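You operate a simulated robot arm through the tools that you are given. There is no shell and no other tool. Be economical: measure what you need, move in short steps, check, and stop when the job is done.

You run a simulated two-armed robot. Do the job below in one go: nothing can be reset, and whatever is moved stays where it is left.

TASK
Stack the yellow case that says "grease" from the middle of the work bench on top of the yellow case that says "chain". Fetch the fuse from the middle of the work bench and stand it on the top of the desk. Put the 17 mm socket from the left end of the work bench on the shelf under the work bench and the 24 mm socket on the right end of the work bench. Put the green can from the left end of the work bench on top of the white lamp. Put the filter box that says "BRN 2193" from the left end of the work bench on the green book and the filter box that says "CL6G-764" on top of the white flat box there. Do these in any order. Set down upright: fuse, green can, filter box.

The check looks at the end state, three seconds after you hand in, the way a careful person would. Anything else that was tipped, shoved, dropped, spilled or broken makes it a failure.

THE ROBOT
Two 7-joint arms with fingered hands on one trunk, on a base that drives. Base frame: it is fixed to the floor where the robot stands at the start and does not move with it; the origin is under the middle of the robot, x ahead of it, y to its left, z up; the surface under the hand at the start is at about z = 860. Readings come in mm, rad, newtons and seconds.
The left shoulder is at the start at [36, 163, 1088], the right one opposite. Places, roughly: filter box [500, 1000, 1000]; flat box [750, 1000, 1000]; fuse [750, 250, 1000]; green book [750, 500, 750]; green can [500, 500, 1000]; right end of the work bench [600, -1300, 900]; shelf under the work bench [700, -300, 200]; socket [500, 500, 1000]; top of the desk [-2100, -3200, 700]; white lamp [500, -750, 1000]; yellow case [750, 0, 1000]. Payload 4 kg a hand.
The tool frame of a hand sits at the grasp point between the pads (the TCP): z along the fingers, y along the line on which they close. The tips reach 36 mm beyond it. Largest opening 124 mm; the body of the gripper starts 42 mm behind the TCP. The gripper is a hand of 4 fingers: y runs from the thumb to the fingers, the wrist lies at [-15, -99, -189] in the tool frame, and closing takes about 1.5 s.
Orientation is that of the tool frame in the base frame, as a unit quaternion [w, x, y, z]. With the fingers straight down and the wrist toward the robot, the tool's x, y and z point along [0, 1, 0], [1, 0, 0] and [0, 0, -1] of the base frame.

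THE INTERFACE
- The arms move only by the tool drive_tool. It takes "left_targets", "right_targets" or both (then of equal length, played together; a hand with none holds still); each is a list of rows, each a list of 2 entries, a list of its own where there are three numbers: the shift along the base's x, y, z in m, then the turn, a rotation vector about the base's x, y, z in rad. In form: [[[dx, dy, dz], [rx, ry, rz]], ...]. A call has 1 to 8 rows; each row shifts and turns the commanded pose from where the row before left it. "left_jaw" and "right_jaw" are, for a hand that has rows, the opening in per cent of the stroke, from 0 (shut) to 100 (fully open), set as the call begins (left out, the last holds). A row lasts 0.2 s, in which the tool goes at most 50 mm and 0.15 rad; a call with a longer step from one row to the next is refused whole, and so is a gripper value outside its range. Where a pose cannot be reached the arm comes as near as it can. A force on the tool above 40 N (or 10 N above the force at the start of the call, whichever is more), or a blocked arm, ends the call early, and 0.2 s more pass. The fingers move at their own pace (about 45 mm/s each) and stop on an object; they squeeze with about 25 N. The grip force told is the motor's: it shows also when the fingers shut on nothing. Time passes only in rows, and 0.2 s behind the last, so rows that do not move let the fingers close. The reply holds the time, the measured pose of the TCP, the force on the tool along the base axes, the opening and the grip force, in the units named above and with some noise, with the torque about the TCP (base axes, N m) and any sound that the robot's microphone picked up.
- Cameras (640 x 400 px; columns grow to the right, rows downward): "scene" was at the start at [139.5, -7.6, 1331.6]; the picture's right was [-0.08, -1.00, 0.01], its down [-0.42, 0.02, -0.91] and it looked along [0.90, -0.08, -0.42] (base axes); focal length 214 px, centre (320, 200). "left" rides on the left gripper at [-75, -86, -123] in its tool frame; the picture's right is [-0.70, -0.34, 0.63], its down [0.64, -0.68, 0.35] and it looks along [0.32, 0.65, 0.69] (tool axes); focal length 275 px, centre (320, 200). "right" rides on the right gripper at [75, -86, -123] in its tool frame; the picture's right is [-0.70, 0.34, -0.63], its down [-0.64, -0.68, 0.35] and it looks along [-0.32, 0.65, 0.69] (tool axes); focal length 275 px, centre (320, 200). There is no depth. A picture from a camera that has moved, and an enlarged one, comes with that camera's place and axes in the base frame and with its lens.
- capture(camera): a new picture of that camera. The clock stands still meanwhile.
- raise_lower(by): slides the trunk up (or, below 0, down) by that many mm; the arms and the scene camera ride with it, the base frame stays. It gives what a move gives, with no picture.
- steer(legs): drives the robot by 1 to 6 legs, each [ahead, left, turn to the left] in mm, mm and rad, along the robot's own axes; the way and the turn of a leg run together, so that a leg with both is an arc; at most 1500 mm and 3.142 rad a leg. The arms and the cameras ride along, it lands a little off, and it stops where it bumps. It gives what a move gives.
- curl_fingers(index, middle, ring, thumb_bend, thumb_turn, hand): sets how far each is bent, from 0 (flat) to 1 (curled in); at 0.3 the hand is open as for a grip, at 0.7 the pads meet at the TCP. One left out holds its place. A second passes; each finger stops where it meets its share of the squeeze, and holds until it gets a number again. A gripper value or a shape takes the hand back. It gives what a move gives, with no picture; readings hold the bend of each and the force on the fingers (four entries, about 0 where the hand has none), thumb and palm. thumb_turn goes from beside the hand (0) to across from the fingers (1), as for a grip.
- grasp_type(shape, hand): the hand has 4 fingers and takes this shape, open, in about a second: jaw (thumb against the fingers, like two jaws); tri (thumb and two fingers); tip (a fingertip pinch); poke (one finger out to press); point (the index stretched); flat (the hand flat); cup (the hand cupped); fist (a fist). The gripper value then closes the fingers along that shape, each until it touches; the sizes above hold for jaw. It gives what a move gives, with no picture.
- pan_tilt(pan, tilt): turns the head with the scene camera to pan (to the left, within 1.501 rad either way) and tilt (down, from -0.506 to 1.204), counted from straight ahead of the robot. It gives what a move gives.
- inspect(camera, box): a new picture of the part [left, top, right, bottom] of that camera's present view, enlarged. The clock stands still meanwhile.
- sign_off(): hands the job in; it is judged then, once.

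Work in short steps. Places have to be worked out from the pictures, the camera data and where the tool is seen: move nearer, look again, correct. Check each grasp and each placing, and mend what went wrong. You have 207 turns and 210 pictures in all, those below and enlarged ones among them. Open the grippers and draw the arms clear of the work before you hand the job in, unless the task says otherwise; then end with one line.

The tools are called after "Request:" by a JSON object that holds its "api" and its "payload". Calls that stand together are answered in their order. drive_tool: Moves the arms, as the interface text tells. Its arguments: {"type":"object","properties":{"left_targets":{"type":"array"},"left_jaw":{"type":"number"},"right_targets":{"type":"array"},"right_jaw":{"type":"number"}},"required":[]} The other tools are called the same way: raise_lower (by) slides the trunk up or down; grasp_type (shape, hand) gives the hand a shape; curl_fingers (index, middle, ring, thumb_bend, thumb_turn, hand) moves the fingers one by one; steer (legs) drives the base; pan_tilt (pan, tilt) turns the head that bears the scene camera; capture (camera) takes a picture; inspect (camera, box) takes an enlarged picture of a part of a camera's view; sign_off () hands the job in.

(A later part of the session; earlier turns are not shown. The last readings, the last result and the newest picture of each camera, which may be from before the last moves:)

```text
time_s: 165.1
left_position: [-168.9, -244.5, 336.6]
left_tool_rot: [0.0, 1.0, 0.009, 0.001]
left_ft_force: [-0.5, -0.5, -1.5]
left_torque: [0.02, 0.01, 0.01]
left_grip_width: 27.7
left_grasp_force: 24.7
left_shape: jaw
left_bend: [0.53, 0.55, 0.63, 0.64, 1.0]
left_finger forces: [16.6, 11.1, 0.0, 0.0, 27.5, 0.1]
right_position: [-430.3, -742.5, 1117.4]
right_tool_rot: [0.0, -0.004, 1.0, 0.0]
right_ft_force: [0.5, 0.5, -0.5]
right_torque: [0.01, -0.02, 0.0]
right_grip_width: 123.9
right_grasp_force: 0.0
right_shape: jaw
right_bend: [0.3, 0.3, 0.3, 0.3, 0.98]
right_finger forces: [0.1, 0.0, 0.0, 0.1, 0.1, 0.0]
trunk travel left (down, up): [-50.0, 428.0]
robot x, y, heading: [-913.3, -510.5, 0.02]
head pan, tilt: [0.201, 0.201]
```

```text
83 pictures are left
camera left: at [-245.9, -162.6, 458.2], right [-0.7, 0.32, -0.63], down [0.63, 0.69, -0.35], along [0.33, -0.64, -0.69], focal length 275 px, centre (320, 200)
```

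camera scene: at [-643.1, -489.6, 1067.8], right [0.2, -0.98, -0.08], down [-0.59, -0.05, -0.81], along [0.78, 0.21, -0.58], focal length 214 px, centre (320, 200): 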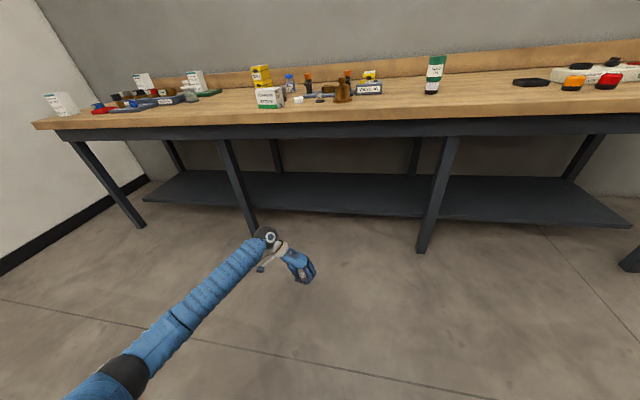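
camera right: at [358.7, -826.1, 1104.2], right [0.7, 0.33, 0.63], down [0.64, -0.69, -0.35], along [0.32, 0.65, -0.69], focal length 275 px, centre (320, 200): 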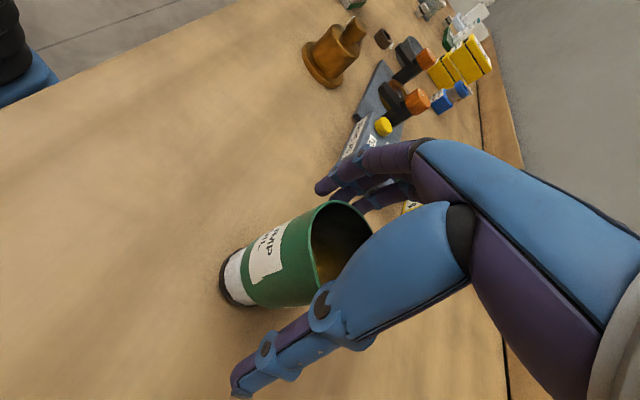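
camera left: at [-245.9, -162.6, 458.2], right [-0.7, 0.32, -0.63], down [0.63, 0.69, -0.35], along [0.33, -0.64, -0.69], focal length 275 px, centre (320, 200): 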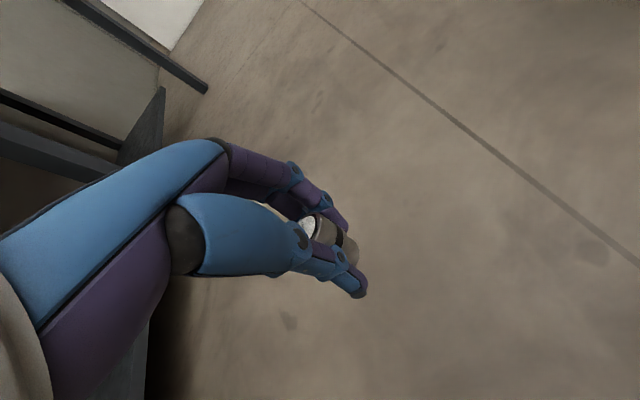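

Everything is clear below bench height. Drive forward in two stages.

Request:
{"api": "steer", "payload": {"legs": [[420, 0, -0.02]]}}

Request:
{"api": "capture", "payload": {"camera": "scene"}}

Request:
{"api": "capture", "payload": {"camera": "left"}}

Request:
{"api": "capture", "payload": {"camera": "right"}}

```text
time_s: 167.7
left_position: [253.4, -260.9, 336.3]
left_tool_rot: [0.0, 1.0, -0.002, 0.0]
left_ft_force: [-0.3, -0.3, -2.3]
left_torque: [0.02, -0.01, -0.01]
left_grip_width: 27.6
left_grasp_force: 25.1
left_shape: jaw
left_bend: [0.53, 0.55, 0.63, 0.64, 1.0]
left_finger forces: [16.6, 11.1, 0.1, 0.1, 27.6, 0.0]
right_position: [-18.1, -751.0, 1117.4]
right_tool_rot: [0.0, 0.007, 1.0, 0.0]
right_ft_force: [0.5, 0.0, 0.0]
right_torque: [-0.01, 0.04, -0.01]
right_grip_width: 123.5
right_grasp_force: 0.0
right_shape: jaw
right_bend: [0.3, 0.3, 0.3, 0.3, 0.98]
right_finger forces: [0.0, 0.0, 0.0, 0.0, 0.0, 0.1]
trunk travel left (down, up): [-50.0, 428.0]
robot x, y, heading: [-494.8, -510.4, -0.004]
head pan, tilt: [0.201, 0.201]
```

```text
82 pictures are left
camera scene: at [-224.7, -492.7, 1067.6], right [0.18, -0.98, -0.08], down [-0.59, -0.04, -0.81], along [0.79, 0.19, -0.58], focal length 214 px, centre (320, 200)
```

scene: 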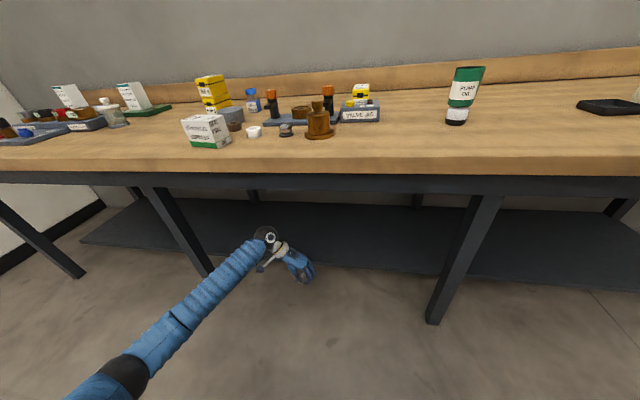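

```text
81 pictures are left
camera left: at [179.4, -174.6, 457.5], right [-0.69, 0.34, -0.63], down [0.65, 0.68, -0.35], along [0.31, -0.65, -0.69], focal length 275 px, centre (320, 200)
```

left: 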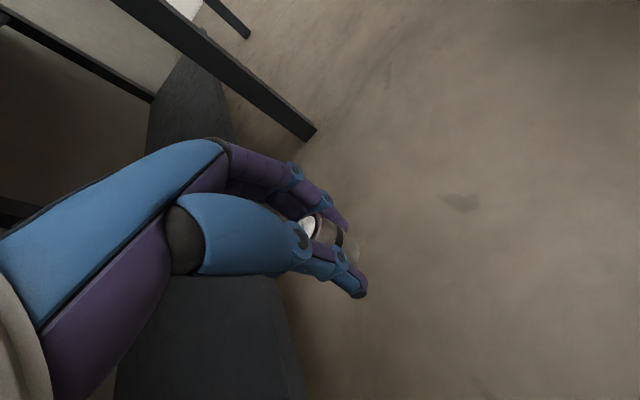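

```text
80 pictures are left
camera right: at [-93.3, -834.5, 1240.7], right [0.7, 0.33, 0.63], down [0.63, -0.69, -0.35], along [0.32, 0.65, -0.69], focal length 275 px, centre (320, 200)
```

right: 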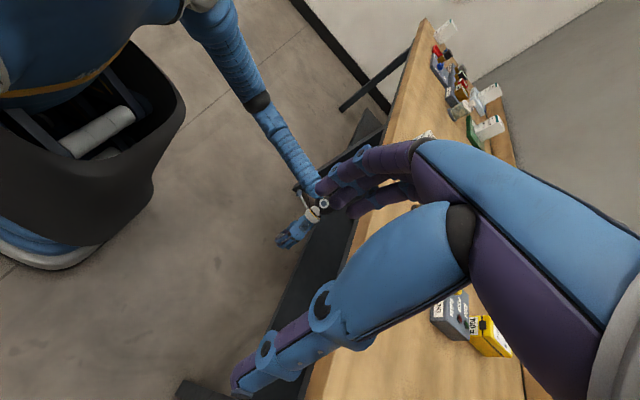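

Shelf front confirmed at x≈410. Drive another 280.

Request:
{"api": "steer", "payload": {"legs": [[280, 0, 0]]}}

Request:
{"api": "capture", "payload": {"camera": "left"}}

Request:
{"api": "capture", "payload": {"camera": "scene"}}

```text
time_s: 169.6
left_position: [489.6, -314.8, 341.8]
left_tool_rot: [0.004, 0.999, -0.041, 0.005]
left_ft_force: [-1.0, 0.2, -1.3]
left_torque: [0.04, 0.01, 0.0]
left_grip_width: 27.4
left_grasp_force: 24.6
left_shape: jaw
left_bend: [0.53, 0.55, 0.63, 0.64, 1.0]
left_finger forces: [16.4, 11.4, 0.0, 0.1, 27.6, 0.1]
right_position: [163.4, -775.6, 1134.7]
right_tool_rot: [0.02, 0.044, 0.999, -0.005]
right_ft_force: [1.0, 0.1, -0.3]
right_torque: [-0.03, 0.01, 0.03]
right_grip_width: 123.9
right_grasp_force: 0.1
right_shape: jaw
right_bend: [0.3, 0.3, 0.3, 0.3, 0.98]
right_finger forces: [0.0, 0.0, 0.0, 0.0, 0.0, 0.1]
trunk travel left (down, up): [-50.0, 428.0]
robot x, y, heading: [-273.4, -506.2, -0.08]
head pan, tilt: [0.201, 0.201]
stopped in leg 1: the robot was blocked; the commanded pose is now the measured one
```

```text
79 pictures are left
camera left: at [420.8, -224.0, 461.8], right [-0.66, 0.39, -0.64], down [0.7, 0.62, -0.34], along [0.27, -0.68, -0.68], focal length 275 px, centre (320, 200)
```

left: 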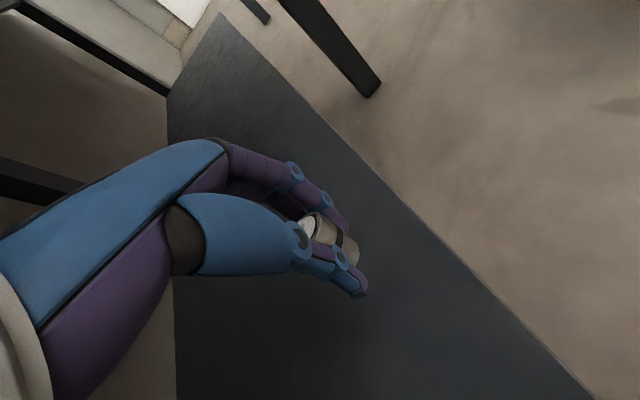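

```text
78 pictures are left
camera scene: at [-13.4, -503.4, 1070.3], right [0.1, -0.99, -0.07], down [-0.58, 0.0, -0.81], along [0.81, 0.12, -0.58], focal length 214 px, centre (320, 200)
```

scene: 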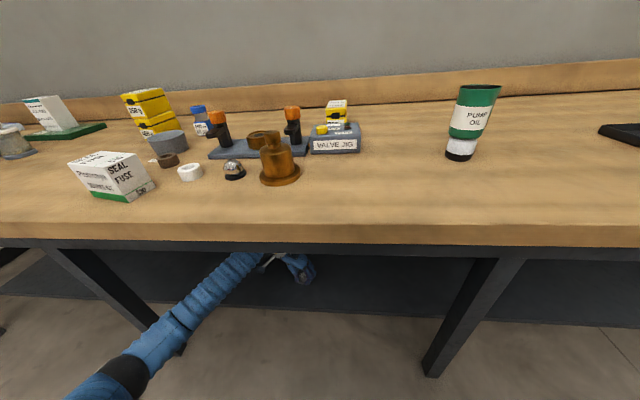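

The base bumped (likely the right elbow on the bench edge); nothing disturbed. The hand is 80 mm inside the shelf edge — enough. Back off 20 mm to relieve contact and lower the hand.

Request:
{"api": "steer", "payload": {"legs": [[-20, 0, 0]]}}

Request:
{"api": "drive_tool", "payload": {"left_targets": [[[0.01, 0, -0.02], [0, 0, 0]], [[0.01, 0, -0.02], [0, 0, 0]], [[0.01, 0, -0.02], [0, 0, 0]], [[0.01, 0, -0.01], [0, 0, 0]], [[0, 0, 0], [0, 0, 0]]]}}

Request:
{"api": "capture", "payload": {"camera": "left"}}

```text
time_s: 170.3
left_position: [486.4, -316.4, 337.4]
left_tool_rot: [0.002, 0.999, -0.043, 0.002]
left_ft_force: [-0.2, -0.5, -1.4]
left_torque: [0.05, 0.0, 0.01]
left_grip_width: 27.3
left_grasp_force: 24.3
left_shape: jaw
left_bend: [0.53, 0.55, 0.63, 0.64, 1.0]
left_finger forces: [16.5, 11.4, 0.0, 0.0, 27.7, 0.0]
right_position: [162.9, -781.6, 1131.5]
right_tool_rot: [0.019, 0.048, 0.999, -0.001]
right_ft_force: [0.3, 0.0, -0.7]
right_torque: [0.0, -0.02, 0.0]
right_grip_width: 123.7
right_grasp_force: 0.1
right_shape: jaw
right_bend: [0.3, 0.3, 0.3, 0.3, 0.98]
right_finger forces: [0.0, 0.0, 0.0, 0.1, 0.0, 0.0]
trunk travel left (down, up): [-50.0, 428.0]
robot x, y, heading: [-278.8, -506.1, -0.085]
head pan, tilt: [0.201, 0.201]
stopped in leg 1: the robot was blocked; the commanded pose is now the measured one
```

```text
time_s: 171.5
left_position: [527.5, -319.0, 272.4]
left_tool_rot: [0.002, 0.999, -0.041, 0.004]
left_ft_force: [0.4, -0.2, -2.4]
left_torque: [0.05, 0.05, 0.0]
left_grip_width: 27.6
left_grasp_force: 25.3
left_shape: jaw
left_bend: [0.53, 0.55, 0.63, 0.64, 1.0]
left_finger forces: [16.5, 11.5, 0.1, 0.0, 27.5, 0.0]
right_position: [163.2, -782.2, 1132.0]
right_tool_rot: [0.017, 0.048, 0.999, -0.001]
right_ft_force: [0.2, -0.1, 0.7]
right_torque: [0.0, 0.0, 0.0]
right_grip_width: 123.9
right_grasp_force: 0.1
right_shape: jaw
right_bend: [0.3, 0.3, 0.3, 0.3, 0.98]
right_finger forces: [0.1, 0.0, 0.1, 0.1, 0.0, 0.0]
trunk travel left (down, up): [-50.0, 428.0]
robot x, y, heading: [-281.2, -507.0, -0.089]
head pan, tilt: [0.201, 0.201]
```

```text
77 pictures are left
camera left: at [458.9, -228.4, 392.5], right [-0.66, 0.39, -0.64], down [0.7, 0.62, -0.34], along [0.27, -0.68, -0.69], focal length 275 px, centre (320, 200)
```

left: 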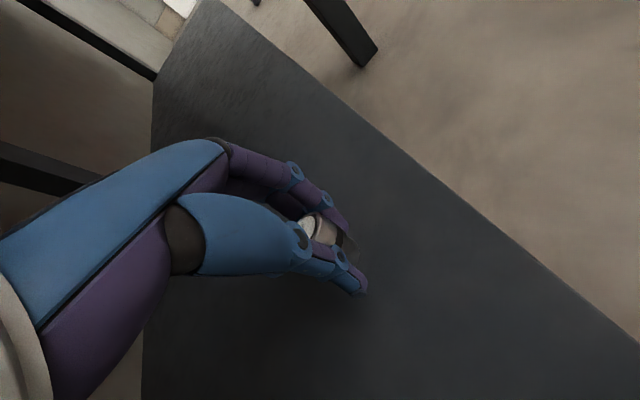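

Still slightly in contact somewhere, but I first set the socket down: lower in small steps to contact.

Request:
{"api": "drive_tool", "payload": {"left_targets": [[[0, 0, -0.012], [0, 0, 0]], [[0, 0, -0.008], [0, 0, 0]], [[0, 0, -0.006], [0, 0, 0]], [[0, 0, -0.004], [0, 0, 0]], [[0, 0, 0], [0, 0, 0]]]}}

Request:
{"api": "capture", "payload": {"camera": "right"}}

Request:
{"api": "pan_tilt", "payload": {"pan": -0.6, "tilt": 0.5}}

Request:
{"api": "capture", "payload": {"camera": "scene"}}

```text
time_s: 172.7
left_position: [528.9, -318.4, 240.9]
left_tool_rot: [0.002, 0.999, -0.042, 0.005]
left_ft_force: [0.3, -0.2, -1.7]
left_torque: [0.01, -0.02, 0.03]
left_grip_width: 27.5
left_grasp_force: 25.2
left_shape: jaw
left_bend: [0.53, 0.55, 0.63, 0.64, 1.0]
left_finger forces: [16.5, 11.5, 0.0, 0.0, 27.5, 0.1]
right_position: [162.5, -783.1, 1132.2]
right_tool_rot: [0.018, 0.048, 0.999, -0.001]
right_ft_force: [0.1, 0.1, 1.2]
right_torque: [0.02, -0.01, 0.0]
right_grip_width: 123.5
right_grasp_force: 0.1
right_shape: jaw
right_bend: [0.3, 0.3, 0.3, 0.3, 0.98]
right_finger forces: [0.0, 0.0, 0.0, 0.0, 0.0, 0.0]
trunk travel left (down, up): [-50.0, 428.0]
robot x, y, heading: [-277.9, -508.8, -0.084]
head pan, tilt: [0.201, 0.201]
```

```text
76 pictures are left
camera right: at [75.9, -859.9, 1252.2], right [0.7, 0.27, 0.66], down [0.59, -0.74, -0.32], along [0.4, 0.61, -0.68], focal length 275 px, centre (320, 200)
```

right: 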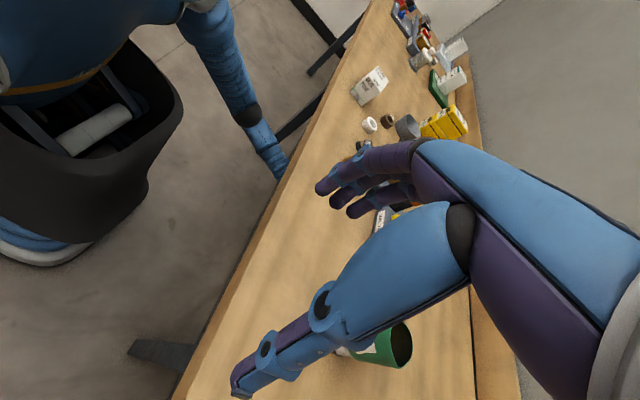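

```text
time_s: 173.8
left_position: [528.7, -316.6, 241.6]
left_tool_rot: [0.001, 0.999, -0.041, 0.005]
left_ft_force: [-0.5, 0.2, -0.9]
left_torque: [0.04, -0.01, 0.0]
left_grip_width: 27.5
left_grasp_force: 24.7
left_shape: jaw
left_bend: [0.53, 0.55, 0.63, 0.64, 1.0]
left_finger forces: [16.5, 11.5, 0.0, 0.0, 27.4, 0.0]
right_position: [162.0, -783.8, 1132.4]
right_tool_rot: [0.019, 0.048, 0.999, -0.001]
right_ft_force: [0.5, -0.3, 0.5]
right_torque: [-0.01, -0.02, 0.04]
right_grip_width: 123.4
right_grasp_force: 0.1
right_shape: jaw
right_bend: [0.3, 0.3, 0.3, 0.3, 0.98]
right_finger forces: [0.0, 0.1, 0.0, 0.0, 0.0, 0.0]
trunk travel left (down, up): [-50.0, 428.0]
robot x, y, heading: [-279.6, -507.1, -0.088]
head pan, tilt: [-0.6, 0.499]
```

```text
75 pictures are left
camera scene: at [-46.4, -576.7, 1051.5], right [-0.58, -0.78, 0.24], down [-0.7, 0.33, -0.64], along [0.42, -0.54, -0.73], focal length 214 px, centre (320, 200)
```

scene: 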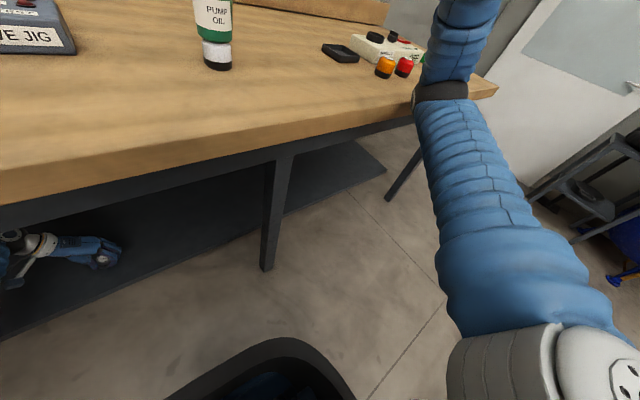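

The right elbow rests on the bench edge. Finish lowering the socket, with tiny steps.

Request:
{"api": "drive_tool", "payload": {"left_targets": [[[0, 0, -0.005], [0, 0, 0]], [[0, 0, -0.004], [0, 0, 0]], [[0, 0, -0.004], [0, 0, 0]], [[0, 0, 0], [0, 0, 0]]]}}

Request:
{"api": "capture", "payload": {"camera": "left"}}

```text
time_s: 174.8
left_position: [528.5, -318.1, 231.7]
left_tool_rot: [0.002, 0.999, -0.041, 0.004]
left_ft_force: [-1.4, 1.6, 13.4]
left_torque: [-0.21, 0.05, -0.04]
left_grip_width: 27.6
left_grasp_force: 25.2
left_shape: jaw
left_bend: [0.53, 0.55, 0.63, 0.64, 1.0]
left_finger forces: [15.8, 10.9, 0.0, 0.1, 32.7, 0.1]
right_position: [161.2, -783.1, 1131.8]
right_tool_rot: [0.018, 0.048, 0.999, 0.0]
right_ft_force: [0.5, 0.0, 0.7]
right_torque: [-0.03, -0.01, -0.01]
right_grip_width: 124.1
right_grasp_force: 0.1
right_shape: jaw
right_bend: [0.3, 0.3, 0.3, 0.3, 0.98]
right_finger forces: [0.0, 0.0, 0.1, 0.1, 0.0, 0.0]
trunk travel left (down, up): [-50.0, 428.0]
robot x, y, heading: [-278.5, -509.8, -0.088]
head pan, tilt: [-0.6, 0.499]
```

```text
74 pictures are left
camera left: at [460.0, -227.9, 351.9], right [-0.66, 0.39, -0.64], down [0.7, 0.62, -0.34], along [0.27, -0.68, -0.69], focal length 275 px, centre (320, 200)
```

left: 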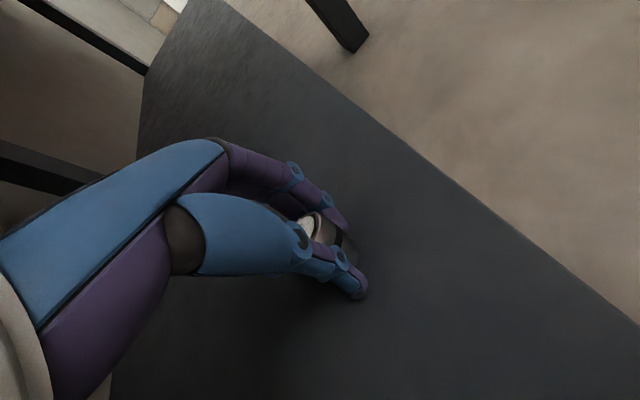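

Contact on the shelf. Release and raise the hand straight up about 120 mm.

Request:
{"api": "drive_tool", "payload": {"left_targets": [[[0, 0, 0.002], [0, 0, 0]], [[0, 0, 0], [0, 0, 0]], [[0, 0, 0], [0, 0, 0]], [[0, 0, 0], [0, 0, 0]], [[0, 0, 0], [0, 0, 0]]], "left_jaw": 70}}

Request:
{"api": "drive_tool", "payload": {"left_targets": [[[0, 0, 0.015], [0, 0, 0]], [[0, 0, 0.03], [0, 0, 0]], [[0, 0, 0.035], [0, 0, 0]], [[0, 0, 0.03], [0, 0, 0]], [[0, 0, 0], [0, 0, 0]]]}}

Request:
{"api": "capture", "payload": {"camera": "left"}}

```text
time_s: 176.1
left_position: [526.7, -318.6, 231.2]
left_tool_rot: [0.0, 0.999, -0.042, 0.004]
left_ft_force: [0.4, 0.2, 0.1]
left_torque: [-0.03, 0.0, 0.01]
left_grip_width: 86.3
left_grasp_force: 0.1
left_shape: jaw
left_bend: [0.35, 0.38, 0.37, 0.5, 0.99]
left_finger forces: [0.1, 0.0, 0.0, 0.0, 0.1, 0.0]
right_position: [162.3, -783.2, 1132.9]
right_tool_rot: [0.019, 0.047, 0.999, -0.001]
right_ft_force: [0.3, 0.3, 0.1]
right_torque: [-0.02, -0.01, 0.01]
right_grip_width: 123.9
right_grasp_force: 0.0
right_shape: jaw
right_bend: [0.3, 0.3, 0.3, 0.3, 0.98]
right_finger forces: [0.1, 0.0, 0.1, 0.1, 0.0, 0.0]
trunk travel left (down, up): [-50.0, 428.0]
robot x, y, heading: [-277.5, -509.5, -0.086]
head pan, tilt: [-0.6, 0.499]
```

```text
time_s: 177.2
left_position: [526.8, -319.2, 344.2]
left_tool_rot: [0.003, 0.999, -0.042, 0.005]
left_ft_force: [0.3, 0.0, -0.3]
left_torque: [-0.02, -0.01, -0.01]
left_grip_width: 86.7
left_grasp_force: 0.0
left_shape: jaw
left_bend: [0.35, 0.38, 0.37, 0.5, 0.99]
left_finger forces: [0.0, 0.0, 0.1, 0.0, 0.0, 0.1]
right_position: [161.5, -783.2, 1132.7]
right_tool_rot: [0.02, 0.047, 0.999, 0.0]
right_ft_force: [-0.1, 0.1, 0.2]
right_torque: [-0.02, 0.0, 0.0]
right_grip_width: 123.9
right_grasp_force: 0.0
right_shape: jaw
right_bend: [0.3, 0.3, 0.3, 0.3, 0.98]
right_finger forces: [0.1, 0.1, 0.1, 0.0, 0.1, 0.0]
trunk travel left (down, up): [-50.0, 428.0]
robot x, y, heading: [-278.0, -504.5, -0.089]
head pan, tilt: [-0.6, 0.499]
```

```text
73 pictures are left
camera left: at [458.0, -228.6, 465.5], right [-0.66, 0.39, -0.64], down [0.7, 0.62, -0.34], along [0.27, -0.68, -0.69], focal length 275 px, centre (320, 200)
```

left: 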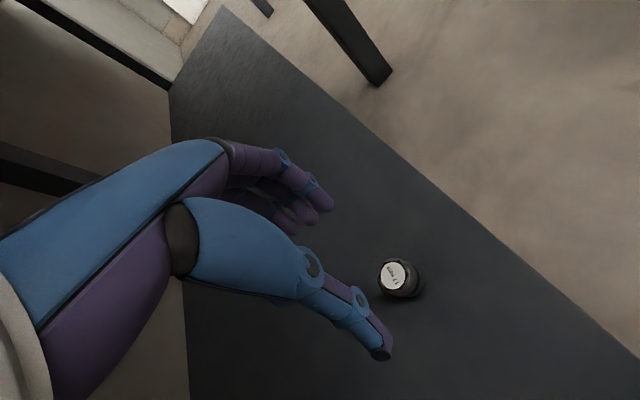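

17 mm socket stands on the shelf. Free the right elbow by pulling that hand back/up slightly, then reverse out.

Request:
{"api": "drive_tool", "payload": {"right_targets": [[[-0.02, 0, 0.02], [0, 0, 0]], [[-0.02, 0, 0.02], [0, 0, 0]], [[-0.02, 0, 0.02], [0, 0, 0]], [[0, 0, 0], [0, 0, 0]]]}}

Request:
{"api": "steer", "payload": {"legs": [[-150, 0, 0]]}}

Request:
{"api": "capture", "payload": {"camera": "scene"}}

```text
time_s: 178.2
left_position: [528.1, -318.2, 338.6]
left_tool_rot: [0.0, 0.999, -0.041, 0.001]
left_ft_force: [0.2, 0.4, 0.3]
left_torque: [0.0, -0.01, 0.02]
left_grip_width: 86.6
left_grasp_force: 0.0
left_shape: jaw
left_bend: [0.35, 0.38, 0.37, 0.5, 0.99]
left_finger forces: [0.0, 0.1, 0.1, 0.1, 0.1, 0.0]
right_position: [110.6, -784.3, 1187.8]
right_tool_rot: [0.015, 0.048, 0.999, 0.001]
right_ft_force: [0.5, 0.3, -0.3]
right_torque: [0.02, 0.01, 0.0]
right_grip_width: 123.8
right_grasp_force: 0.0
right_shape: jaw
right_bend: [0.3, 0.3, 0.3, 0.3, 0.98]
right_finger forces: [0.0, 0.1, 0.0, 0.0, 0.0, 0.0]
trunk travel left (down, up): [-50.0, 428.0]
robot x, y, heading: [-276.9, -510.1, -0.085]
head pan, tilt: [-0.6, 0.499]
```

```text
time_s: 179.6
left_position: [375.2, -303.0, 340.6]
left_tool_rot: [0.0, 0.999, -0.041, 0.001]
left_ft_force: [0.0, -0.4, 0.0]
left_torque: [-0.02, 0.01, -0.05]
left_grip_width: 86.6
left_grasp_force: 0.0
left_shape: jaw
left_bend: [0.35, 0.38, 0.37, 0.5, 0.99]
left_finger forces: [0.0, 0.0, 0.0, 0.0, 0.0, 0.0]
right_position: [-42.1, -771.1, 1188.2]
right_tool_rot: [0.016, 0.045, 0.999, 0.001]
right_ft_force: [-0.1, 0.0, 0.9]
right_torque: [0.03, -0.02, 0.0]
right_grip_width: 123.7
right_grasp_force: 0.0
right_shape: jaw
right_bend: [0.3, 0.3, 0.3, 0.3, 0.98]
right_finger forces: [0.1, 0.0, 0.1, 0.1, 0.1, 0.0]
trunk travel left (down, up): [-50.0, 428.0]
robot x, y, heading: [-429.8, -493.8, -0.08]
head pan, tilt: [-0.6, 0.499]
```

```text
72 pictures are left
camera scene: at [-193.5, -565.9, 1049.9], right [-0.58, -0.78, 0.24], down [-0.7, 0.33, -0.63], along [0.42, -0.53, -0.74], focal length 214 px, centre (320, 200)
```

scene: 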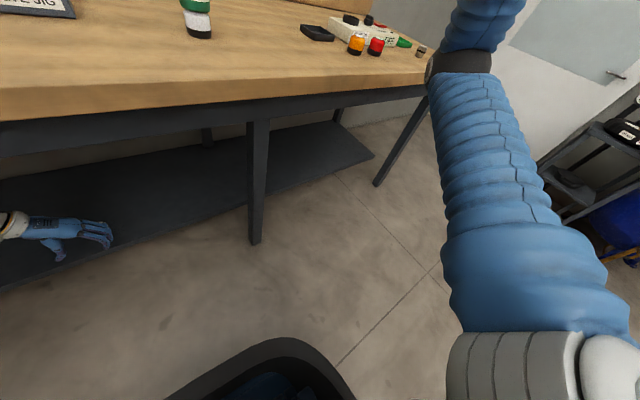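

Free. Back out fully, correct heading, raise the trunk 400, and bring hands to carrying heights.

Request:
{"api": "steer", "payload": {"legs": [[-480, 0, 0.08]]}}

Request:
{"api": "raise_lower", "payload": {"by": 400}}

Request:
{"api": "drive_tool", "payload": {"left_targets": [[[0, 0, 0.045], [0, 0, 0]], [[0, 0, 0.045], [0, 0, 0]], [[0, 0, 0.045], [0, 0, 0]], [[0, 0, 0.045], [0, 0, 0]], [[0, 0, 0.045], [0, 0, 0]], [[0, 0, 0.045], [0, 0, 0]], [[0, 0, 0.045], [0, 0, 0]], [[0, 0, 0.045], [0, 0, 0]]], "right_targets": [[[0, 0, -0.04], [0, 0, 0]], [[0, 0, -0.04], [0, 0, 0]], [[0, 0, -0.04], [0, 0, 0]], [[0, 0, -0.04], [0, 0, 0]], [[0, 0, -0.03], [0, 0, 0]], [[0, 0, 0], [0, 0, 0]], [[0, 0, 0], [0, 0, 0]], [[0, 0, 0], [0, 0, 0]]]}}

Request:
{"api": "pan_tilt", "payload": {"pan": -1.4, "tilt": 0.3}}

Request:
{"api": "capture", "payload": {"camera": "scene"}}

```text
time_s: 182.5
left_position: [-124.0, -216.1, 340.6]
left_tool_rot: [0.0, 1.0, 0.004, 0.001]
left_ft_force: [-0.5, -0.2, 0.5]
left_torque: [0.01, -0.02, -0.03]
left_grip_width: 86.5
left_grasp_force: 0.1
left_shape: jaw
left_bend: [0.35, 0.38, 0.37, 0.5, 0.99]
left_finger forces: [0.0, 0.0, 0.0, 0.1, 0.0, 0.0]
right_position: [-497.5, -718.3, 1188.8]
right_tool_rot: [0.016, 0.001, 1.0, 0.001]
right_ft_force: [-0.3, 0.0, 0.1]
right_torque: [0.0, 0.02, 0.01]
right_grip_width: 123.7
right_grasp_force: 0.0
right_shape: jaw
right_bend: [0.3, 0.3, 0.3, 0.3, 0.98]
right_finger forces: [0.1, 0.0, 0.0, 0.0, 0.0, 0.1]
trunk travel left (down, up): [-50.0, 428.0]
robot x, y, heading: [-905.0, -471.2, 0.006]
head pan, tilt: [-0.6, 0.499]
```

```text
time_s: 186.3
left_position: [-124.7, -215.6, 739.0]
left_tool_rot: [0.0, 1.0, 0.004, 0.001]
left_ft_force: [0.1, 0.4, 0.1]
left_torque: [-0.02, 0.02, 0.0]
left_grip_width: 86.6
left_grasp_force: 0.1
left_shape: jaw
left_bend: [0.35, 0.38, 0.37, 0.5, 0.99]
left_finger forces: [0.0, 0.0, 0.0, 0.0, 0.0, 0.0]
right_position: [-497.3, -718.0, 1587.7]
right_tool_rot: [0.014, 0.001, 1.0, 0.002]
right_ft_force: [-0.2, 0.0, -0.4]
right_torque: [0.03, 0.01, 0.02]
right_grip_width: 123.7
right_grasp_force: 0.0
right_shape: jaw
right_bend: [0.3, 0.3, 0.3, 0.3, 0.98]
right_finger forces: [0.0, 0.1, 0.0, 0.0, 0.1, 0.1]
trunk travel left (down, up): [-450.0, 28.0]
robot x, y, heading: [-909.9, -479.1, 0.008]
head pan, tilt: [-0.6, 0.499]
```

```text
time_s: 188.1
left_position: [-123.2, -213.5, 1100.3]
left_tool_rot: [-0.001, 1.0, 0.004, 0.001]
left_ft_force: [0.9, 0.2, 1.1]
left_torque: [-0.03, -0.01, -0.01]
left_grip_width: 86.6
left_grasp_force: 0.0
left_shape: jaw
left_bend: [0.35, 0.38, 0.37, 0.5, 0.99]
left_finger forces: [0.0, 0.0, 0.1, 0.0, 0.0, 0.0]
right_position: [-495.6, -716.7, 1399.0]
right_tool_rot: [0.016, 0.002, 1.0, 0.001]
right_ft_force: [0.0, -0.1, 0.7]
right_torque: [-0.02, 0.02, 0.01]
right_grip_width: 123.8
right_grasp_force: 0.0
right_shape: jaw
right_bend: [0.3, 0.3, 0.3, 0.3, 0.98]
right_finger forces: [0.0, 0.0, 0.1, 0.0, 0.0, 0.0]
trunk travel left (down, up): [-450.0, 28.0]
robot x, y, heading: [-909.9, -481.3, 0.006]
head pan, tilt: [-0.6, 0.499]
```

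```text
time_s: 189.2
left_position: [-121.4, -212.5, 1099.6]
left_tool_rot: [0.0, 1.0, 0.004, 0.0]
left_ft_force: [0.1, -0.6, 0.3]
left_torque: [0.0, 0.02, 0.02]
left_grip_width: 86.6
left_grasp_force: 0.1
left_shape: jaw
left_bend: [0.35, 0.38, 0.37, 0.5, 0.99]
left_finger forces: [0.0, 0.1, 0.0, 0.0, 0.1, 0.0]
right_position: [-495.8, -716.9, 1399.1]
right_tool_rot: [0.015, 0.001, 1.0, 0.002]
right_ft_force: [-0.3, -0.8, 0.0]
right_torque: [-0.01, 0.0, 0.02]
right_grip_width: 123.6
right_grasp_force: 0.0
right_shape: jaw
right_bend: [0.3, 0.3, 0.3, 0.3, 0.98]
right_finger forces: [0.0, 0.1, 0.1, 0.0, 0.0, 0.0]
trunk travel left (down, up): [-450.0, 28.0]
robot x, y, heading: [-912.1, -477.8, 0.011]
head pan, tilt: [-1.4, 0.3]
```

```text
71 pictures are left
camera scene: at [-902.7, -568.8, 1550.4], right [-0.98, -0.18, 0.0], down [-0.06, 0.29, -0.96], along [0.17, -0.94, -0.3], focal length 214 px, centre (320, 200)
```

scene: 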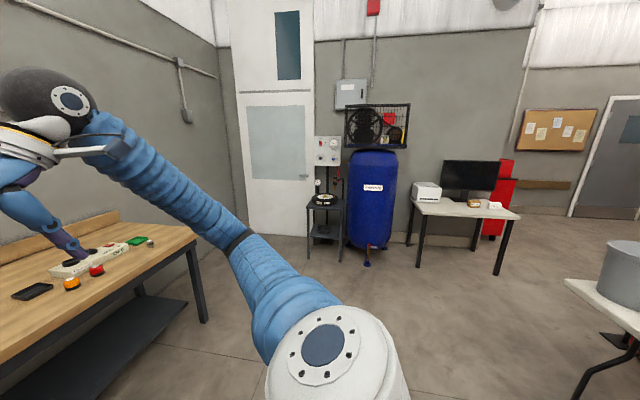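

The desk (with monitor) is at the far right. Now fetch the fuse: drive to about (0,0).

Request:
{"api": "steer", "payload": {"legs": [[0, 475, 0], [900, 0, 0]]}}

Request:
{"api": "pan_tilt", "payload": {"pan": 0.3, "tilt": 0.7}}

Request:
{"api": "capture", "payload": {"camera": "left"}}

Request:
{"api": "capture", "payload": {"camera": "scene"}}

Request:
{"api": "inspect", "payload": {"camera": "scene", "box": [290, 130, 410, 230]}}

```text
time_s: 196.4
left_position: [792.9, 255.1, 1099.4]
left_tool_rot: [0.0, 1.0, 0.009, 0.001]
left_ft_force: [0.3, -0.3, 0.5]
left_torque: [0.0, -0.02, -0.01]
left_grip_width: 86.5
left_grasp_force: 0.1
left_shape: jaw
left_bend: [0.35, 0.38, 0.37, 0.5, 0.99]
left_finger forces: [0.0, 0.0, 0.1, 0.1, 0.0, 0.0]
right_position: [425.5, -252.1, 1398.7]
right_tool_rot: [0.015, -0.004, 1.0, 0.002]
right_ft_force: [0.2, 0.3, -0.2]
right_torque: [0.0, 0.0, 0.01]
right_grip_width: 123.7
right_grasp_force: 0.0
right_shape: jaw
right_bend: [0.3, 0.3, 0.3, 0.3, 0.98]
right_finger forces: [0.1, 0.1, 0.0, 0.0, 0.1, 0.1]
trunk travel left (down, up): [-450.0, 28.0]
robot x, y, heading: [8.3, -15.9, 0.02]
head pan, tilt: [-1.4, 0.3]
```

```text
time_s: 198.1
left_position: [792.7, 257.3, 1098.9]
left_tool_rot: [0.001, 1.0, 0.009, 0.001]
left_ft_force: [-1.4, -0.3, 0.8]
left_torque: [-0.01, 0.03, -0.05]
left_grip_width: 86.8
left_grasp_force: 0.1
left_shape: jaw
left_bend: [0.35, 0.38, 0.37, 0.5, 0.99]
left_finger forces: [0.0, 0.0, 0.0, 0.1, 0.0, 0.0]
right_position: [426.3, -252.6, 1398.5]
right_tool_rot: [0.015, -0.005, 1.0, 0.002]
right_ft_force: [0.1, -0.9, 0.2]
right_torque: [-0.02, -0.01, 0.01]
right_grip_width: 123.9
right_grasp_force: 0.0
right_shape: jaw
right_bend: [0.3, 0.3, 0.3, 0.3, 0.98]
right_finger forces: [0.0, 0.0, 0.0, 0.0, 0.0, 0.0]
trunk travel left (down, up): [-450.0, 28.0]
robot x, y, heading: [7.8, -14.3, 0.02]
head pan, tilt: [0.3, 0.7]
```

```text
70 pictures are left
camera left: at [715.7, 339.2, 1221.5], right [-0.7, 0.32, -0.63], down [0.63, 0.69, -0.34], along [0.33, -0.64, -0.69], focal length 275 px, centre (320, 200)
```

left: 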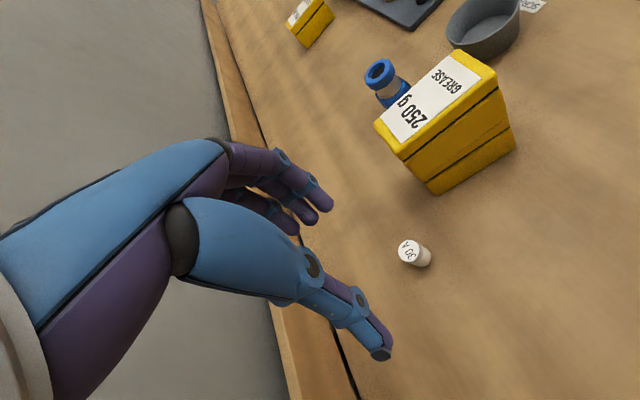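

```text
69 pictures are left
camera scene: at [78.9, 9.4, 1514.1], right [0.31, -0.95, 0.0], down [-0.61, -0.2, -0.76], along [0.72, 0.24, -0.65], focal length 214 px, centre (320, 200)
```

scene: 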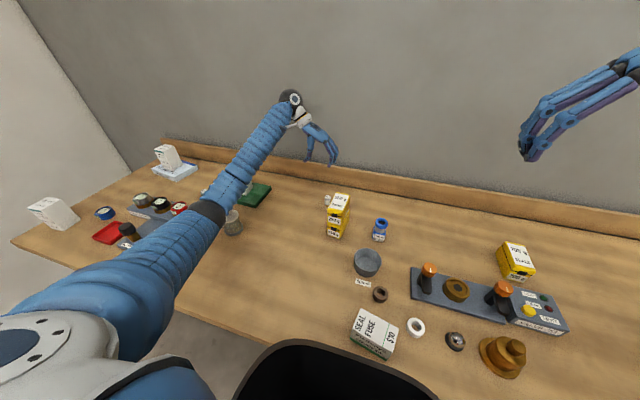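

```text
4.00 times, centred on (350, 180) of scene
camera zoom: at [78.9, 9.4, 1514.1], right [0.31, -0.95, 0.0], down [-0.61, -0.2, -0.76], along [0.72, 0.24, -0.65], focal length 858 px, centre (200, 280)
```

zoom: 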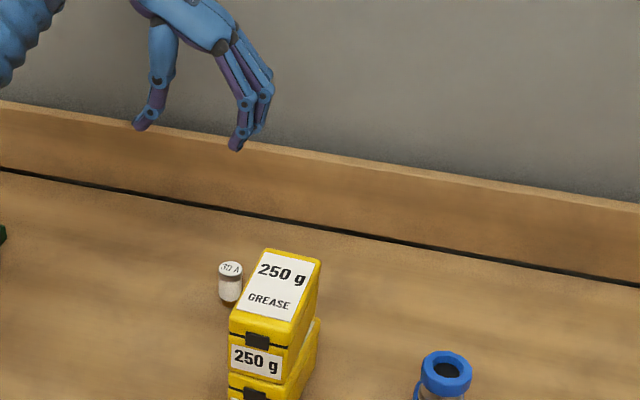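

Fuse at ≈(792,206), ~38 mm tall; stack's rear edge is at x≈723, clear of the fingers. Move over it and descend to z≈950.

Request:
{"api": "drive_tool", "payload": {"left_targets": [[[0.001, -0.022, 0], [0, 0, 0]], [[0.001, -0.021, -0.02], [0, 0, 0]], [[0, 0, -0.045], [0, 0, 0]], [[0, 0, -0.045], [0, 0, 0]], [[0, 0, -0.04], [0, 0, 0]], [[0, 0, 0], [0, 0, 0]]], "left_jaw": 60}}

Request:
{"api": "capture", "payload": {"camera": "left"}}

Request:
{"api": "inspect", "payload": {"camera": "scene", "box": [290, 130, 390, 230]}}

```text
time_s: 199.5
left_position: [795.2, 210.7, 946.7]
left_tool_rot: [-0.001, 1.0, 0.01, 0.001]
left_ft_force: [0.7, -0.7, 0.5]
left_torque: [0.01, 0.02, 0.05]
left_grip_width: 74.8
left_grasp_force: 0.1
left_shape: jaw
left_bend: [0.38, 0.42, 0.4, 0.53, 0.99]
left_finger forces: [0.0, 0.1, 0.0, 0.0, 0.1, 0.0]
right_position: [426.3, -252.1, 1399.5]
right_tool_rot: [0.015, -0.005, 1.0, 0.002]
right_ft_force: [-0.3, -0.3, 0.6]
right_torque: [-0.02, 0.03, -0.02]
right_grip_width: 123.8
right_grasp_force: 0.0
right_shape: jaw
right_bend: [0.3, 0.3, 0.3, 0.3, 0.98]
right_finger forces: [0.1, 0.1, 0.0, 0.0, 0.0, 0.1]
trunk travel left (down, up): [-450.0, 28.0]
robot x, y, heading: [8.3, -12.5, 0.017]
head pan, tilt: [0.3, 0.7]
```

```text
67 pictures are left
camera left: at [717.0, 293.1, 1069.3], right [-0.7, 0.32, -0.64], down [0.63, 0.69, -0.34], along [0.33, -0.64, -0.69], focal length 275 px, centre (320, 200)
```

left: 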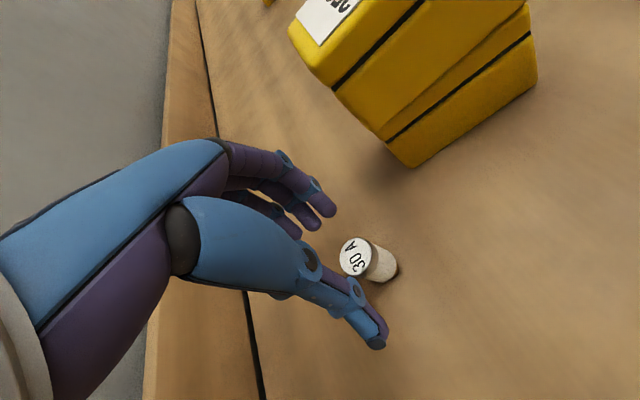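

```text
4.00 times, centred on (340, 180) of scene
camera zoom: at [78.7, 9.1, 1514.2], right [0.31, -0.95, 0.0], down [-0.61, -0.2, -0.76], along [0.72, 0.24, -0.65], focal length 858 px, centre (240, 280)
```

zoom: 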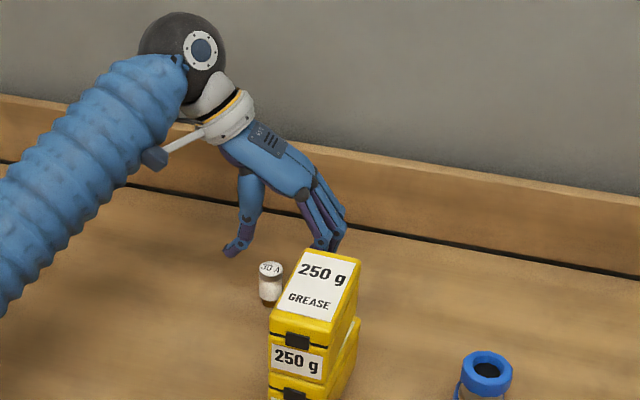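

Aligned. Descend in steps to z≈900.

Request:
{"api": "drive_tool", "payload": {"left_targets": [[[0, 0, -0.017], [0, 0, 0]], [[0, 0, -0.015], [0, 0, 0]], [[0, 0, -0.013], [0, 0, 0]], [[0, 0, 0], [0, 0, 0]]]}}

Request:
{"api": "capture", "payload": {"camera": "left"}}

Request:
{"api": "inspect", "payload": {"camera": "scene", "box": [290, 140, 370, 220]}}

```text
time_s: 200.5
left_position: [794.9, 212.5, 902.9]
left_tool_rot: [0.0, 1.0, 0.01, 0.001]
left_ft_force: [-0.6, 1.4, -0.1]
left_torque: [-0.03, 0.02, -0.02]
left_grip_width: 74.8
left_grasp_force: 0.1
left_shape: jaw
left_bend: [0.38, 0.42, 0.4, 0.53, 0.99]
left_finger forces: [0.1, 0.0, 0.0, 0.0, 0.0, 0.1]
right_position: [425.5, -252.5, 1399.7]
right_tool_rot: [0.016, -0.005, 1.0, 0.001]
right_ft_force: [-0.4, 0.9, -0.5]
right_torque: [0.01, -0.04, -0.01]
right_grip_width: 124.0
right_grasp_force: 0.0
right_shape: jaw
right_bend: [0.3, 0.3, 0.3, 0.3, 0.98]
right_finger forces: [0.0, 0.0, 0.1, 0.0, 0.0, 0.0]
trunk travel left (down, up): [-450.0, 28.0]
robot x, y, heading: [9.2, -15.6, 0.012]
head pan, tilt: [0.3, 0.7]
```

```text
65 pictures are left
camera left: at [717.5, 295.1, 1023.5], right [-0.7, 0.32, -0.64], down [0.63, 0.69, -0.34], along [0.33, -0.64, -0.69], focal length 275 px, centre (320, 200)
```

left: 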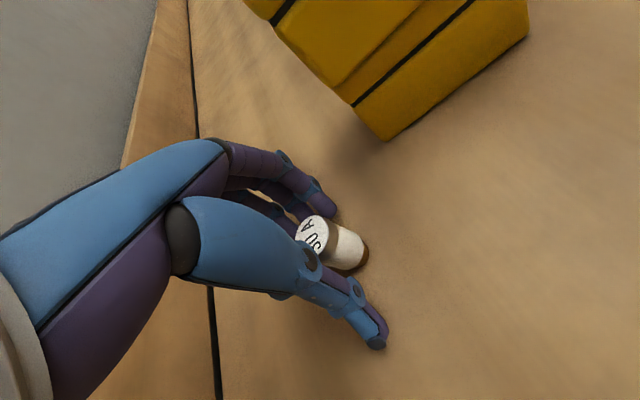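

```text
5.00 times, centred on (330, 180) of scene
camera zoom: at [78.8, 9.3, 1514.1], right [0.31, -0.95, 0.0], down [-0.61, -0.2, -0.76], along [0.72, 0.24, -0.65], focal length 1072 px, centre (270, 300)
```

zoom: 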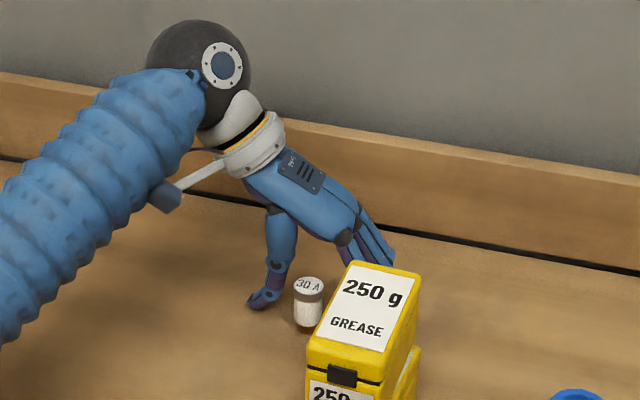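

Shift 4 mm toward the fuse's centre line and close.

Request:
{"api": "drive_tool", "payload": {"left_targets": [[[-0.002, -0.004, 0], [0, 0, 0]], [[0, 0, 0], [0, 0, 0]]]}}

Request:
{"api": "drive_tool", "payload": {"left_targets": [[[0, 0, 0], [0, 0, 0]], [[0, 0, 0], [0, 0, 0]], [[0, 0, 0], [0, 0, 0]], [[0, 0, 0], [0, 0, 0]], [[0, 0, 0], [0, 0, 0]], [[0, 0, 0], [0, 0, 0]]], "left_jaw": 0}}

Request:
{"api": "capture", "payload": {"camera": "left"}}

Request:
{"api": "inspect", "payload": {"camera": "scene", "box": [290, 140, 370, 220]}}

```text
time_s: 201.1
left_position: [793.1, 209.9, 902.8]
left_tool_rot: [-0.001, 1.0, 0.009, 0.001]
left_ft_force: [0.5, -0.5, -0.2]
left_torque: [-0.01, 0.01, 0.0]
left_grip_width: 74.8
left_grasp_force: 0.0
left_shape: jaw
left_bend: [0.38, 0.42, 0.4, 0.53, 0.99]
left_finger forces: [0.0, 0.1, 0.0, 0.1, 0.0, 0.0]
right_position: [424.9, -251.9, 1399.2]
right_tool_rot: [0.015, -0.005, 1.0, 0.002]
right_ft_force: [-0.5, -0.1, -0.4]
right_torque: [0.01, 0.01, 0.01]
right_grip_width: 123.8
right_grasp_force: 0.2
right_shape: jaw
right_bend: [0.3, 0.3, 0.3, 0.3, 0.98]
right_finger forces: [0.0, 0.0, 0.0, 0.1, 0.1, 0.1]
trunk travel left (down, up): [-450.0, 28.0]
robot x, y, heading: [6.8, -18.4, 0.017]
head pan, tilt: [0.3, 0.7]
```

```text
time_s: 202.5
left_position: [792.1, 209.5, 903.9]
left_tool_rot: [0.0, 1.0, 0.01, 0.002]
left_ft_force: [2.9, 0.9, 7.6]
left_torque: [-0.09, -0.04, 0.04]
left_grip_width: 14.7
left_grasp_force: 24.6
left_shape: jaw
left_bend: [0.55, 0.68, 0.7, 0.66, 1.0]
left_finger forces: [18.0, 7.4, 0.0, 0.0, 26.8, 0.1]
right_position: [424.5, -252.0, 1399.9]
right_tool_rot: [0.016, -0.004, 1.0, 0.002]
right_ft_force: [0.3, 0.3, 0.0]
right_torque: [0.02, 0.0, -0.01]
right_grip_width: 124.0
right_grasp_force: 0.2
right_shape: jaw
right_bend: [0.3, 0.3, 0.3, 0.3, 0.98]
right_finger forces: [0.0, 0.1, 0.0, 0.0, 0.0, 0.0]
trunk travel left (down, up): [-450.0, 28.0]
robot x, y, heading: [9.8, -12.7, 0.021]
head pan, tilt: [0.3, 0.7]
```

```text
63 pictures are left
camera left: at [715.8, 291.9, 1025.1], right [-0.7, 0.32, -0.64], down [0.63, 0.69, -0.34], along [0.33, -0.64, -0.69], focal length 275 px, centre (320, 200)
```

left: 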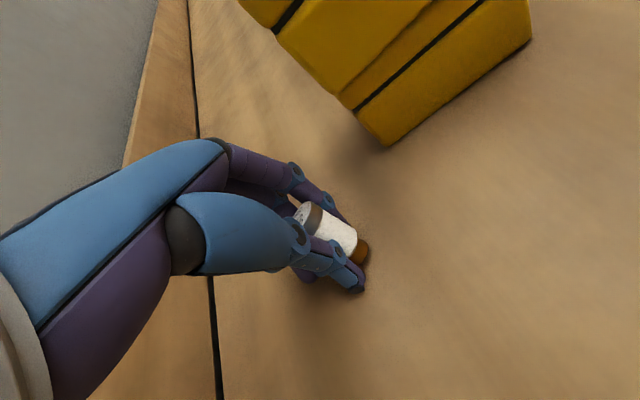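

```text
5.00 times, centred on (330, 180) of scene
camera zoom: at [78.4, 9.3, 1514.2], right [0.31, -0.95, 0.0], down [-0.61, -0.2, -0.76], along [0.72, 0.24, -0.65], focal length 1072 px, centre (270, 300)
```

zoom: 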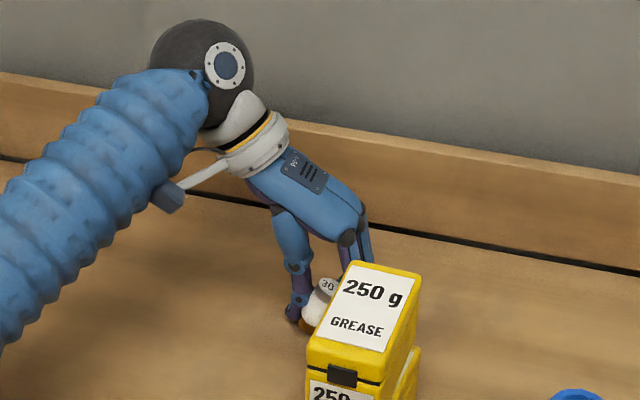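

The fuse got tilted in the grip. I loosen slightly (keeping it caged) so it can settle upright, then re-grip better centred.

Request:
{"api": "drive_tool", "payload": {"left_targets": [[[0, 0, 0], [0, 0, 0]], [[0, 0, 0], [0, 0, 0]], [[0, 0, 0], [0, 0, 0]], [[0, 0, 0], [0, 0, 0]]], "left_jaw": 32}}

Request:
{"api": "capture", "payload": {"camera": "left"}}

Request:
{"api": "inspect", "payload": {"camera": "scene", "box": [300, 160, 360, 220]}}

```text
time_s: 203.5
left_position: [793.7, 208.7, 902.9]
left_tool_rot: [0.001, 1.0, 0.01, 0.001]
left_ft_force: [-0.6, -0.1, -0.7]
left_torque: [-0.02, 0.01, 0.0]
left_grip_width: 39.4
left_grasp_force: 0.0
left_shape: jaw
left_bend: [0.5, 0.54, 0.52, 0.61, 1.0]
left_finger forces: [0.0, 0.0, 0.0, 0.0, 0.1, 0.0]
right_position: [424.6, -252.1, 1398.3]
right_tool_rot: [0.016, -0.004, 1.0, 0.002]
right_ft_force: [-0.6, -0.2, -0.1]
right_torque: [-0.03, 0.02, 0.01]
right_grip_width: 124.1
right_grasp_force: 0.0
right_shape: jaw
right_bend: [0.3, 0.3, 0.3, 0.3, 0.98]
right_finger forces: [0.0, 0.0, 0.0, 0.0, 0.0, 0.0]
trunk travel left (down, up): [-450.0, 28.0]
robot x, y, heading: [8.1, -19.9, 0.017]
head pan, tilt: [0.3, 0.7]
```

```text
61 pictures are left
camera left: at [716.1, 291.9, 1024.1], right [-0.7, 0.32, -0.63], down [0.63, 0.69, -0.34], along [0.33, -0.64, -0.69], focal length 275 px, centre (320, 200)
```

left: 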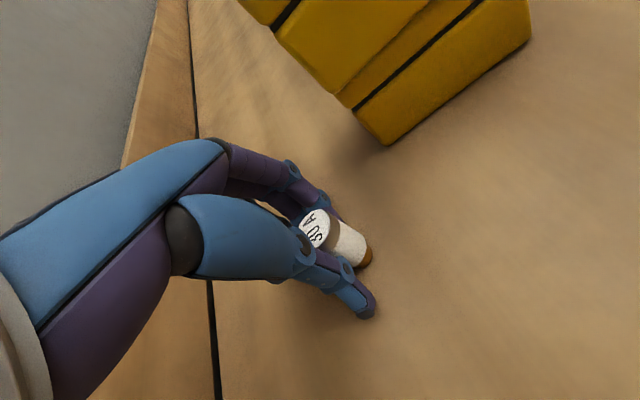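

```text
6.67 times, centred on (330, 190) of scene
camera zoom: at [79.1, 9.4, 1514.1], right [0.31, -0.95, 0.0], down [-0.61, -0.2, -0.76], along [0.72, 0.24, -0.65], focal length 1430 px, centre (253, 267)
```

zoom: 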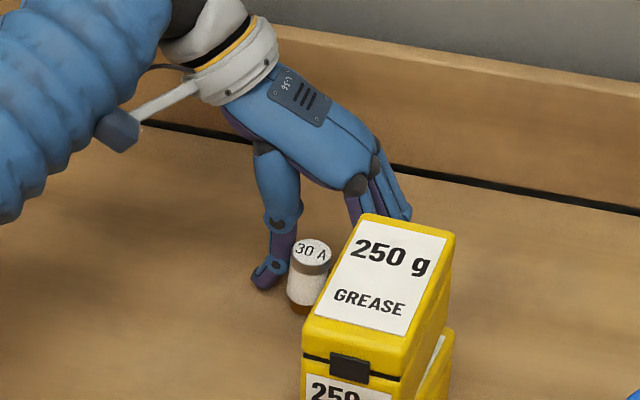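

The fuse is upright again. The pads meet at TCP height, which was at the fuse's top rim; I shift 7 mm in −x (two fingers on it) and lower the partly closed hand until tips nearly touch the bench.

Request:
{"api": "drive_tool", "payload": {"left_targets": [[[-0.004, 0.001, 0], [0, 0, 0]], [[-0.003, 0, 0], [0, 0, 0]], [[0, 0, -0.006], [0, 0, 0]], [[0, 0, -0.006], [0, 0, 0]], [[0, 0, 0], [0, 0, 0]]]}}

Request:
{"api": "capture", "payload": {"camera": "left"}}

Request:
{"api": "inspect", "payload": {"camera": "scene", "box": [300, 160, 360, 220]}}

```text
time_s: 204.7
left_position: [783.9, 208.8, 896.6]
left_tool_rot: [0.0, 1.0, 0.01, 0.003]
left_ft_force: [2.4, -2.7, 35.4]
left_torque: [0.1, -0.01, 0.1]
left_grip_width: 41.4
left_grasp_force: 0.0
left_shape: jaw
left_bend: [0.5, 0.54, 0.52, 0.61, 1.0]
left_finger forces: [13.2, 3.1, 0.0, 0.0, 19.6, 0.0]
right_position: [422.3, -253.4, 1400.9]
right_tool_rot: [0.016, -0.005, 1.0, 0.002]
right_ft_force: [0.7, 0.3, -0.6]
right_torque: [0.0, -0.01, -0.01]
right_grip_width: 124.0
right_grasp_force: 0.0
right_shape: jaw
right_bend: [0.3, 0.3, 0.3, 0.3, 0.98]
right_finger forces: [0.0, 0.1, 0.0, 0.0, 0.0, 0.0]
trunk travel left (down, up): [-450.0, 28.0]
robot x, y, heading: [8.3, -17.8, 0.018]
head pan, tilt: [0.3, 0.7]
```

```text
59 pictures are left
camera left: at [706.6, 291.4, 1017.2], right [-0.7, 0.32, -0.64], down [0.63, 0.69, -0.34], along [0.33, -0.64, -0.69], focal length 275 px, centre (320, 200)
```

left: 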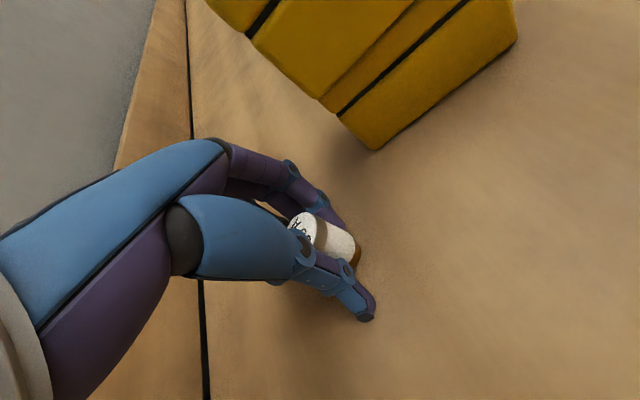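

```text
6.67 times, centred on (330, 190) of scene
camera zoom: at [76.1, 8.4, 1514.6], right [0.31, -0.95, 0.0], down [-0.61, -0.2, -0.76], along [0.73, 0.24, -0.64], focal length 1430 px, centre (253, 267)
```

zoom: 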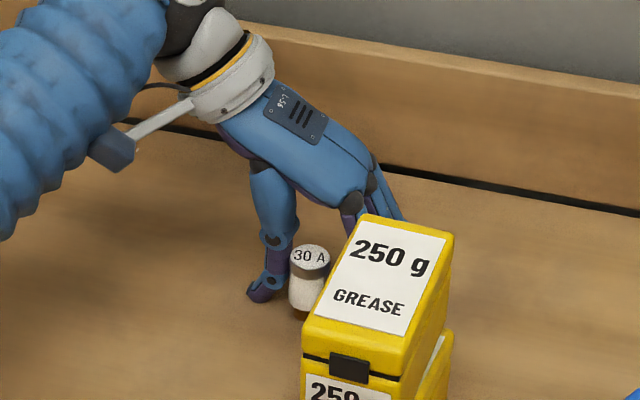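

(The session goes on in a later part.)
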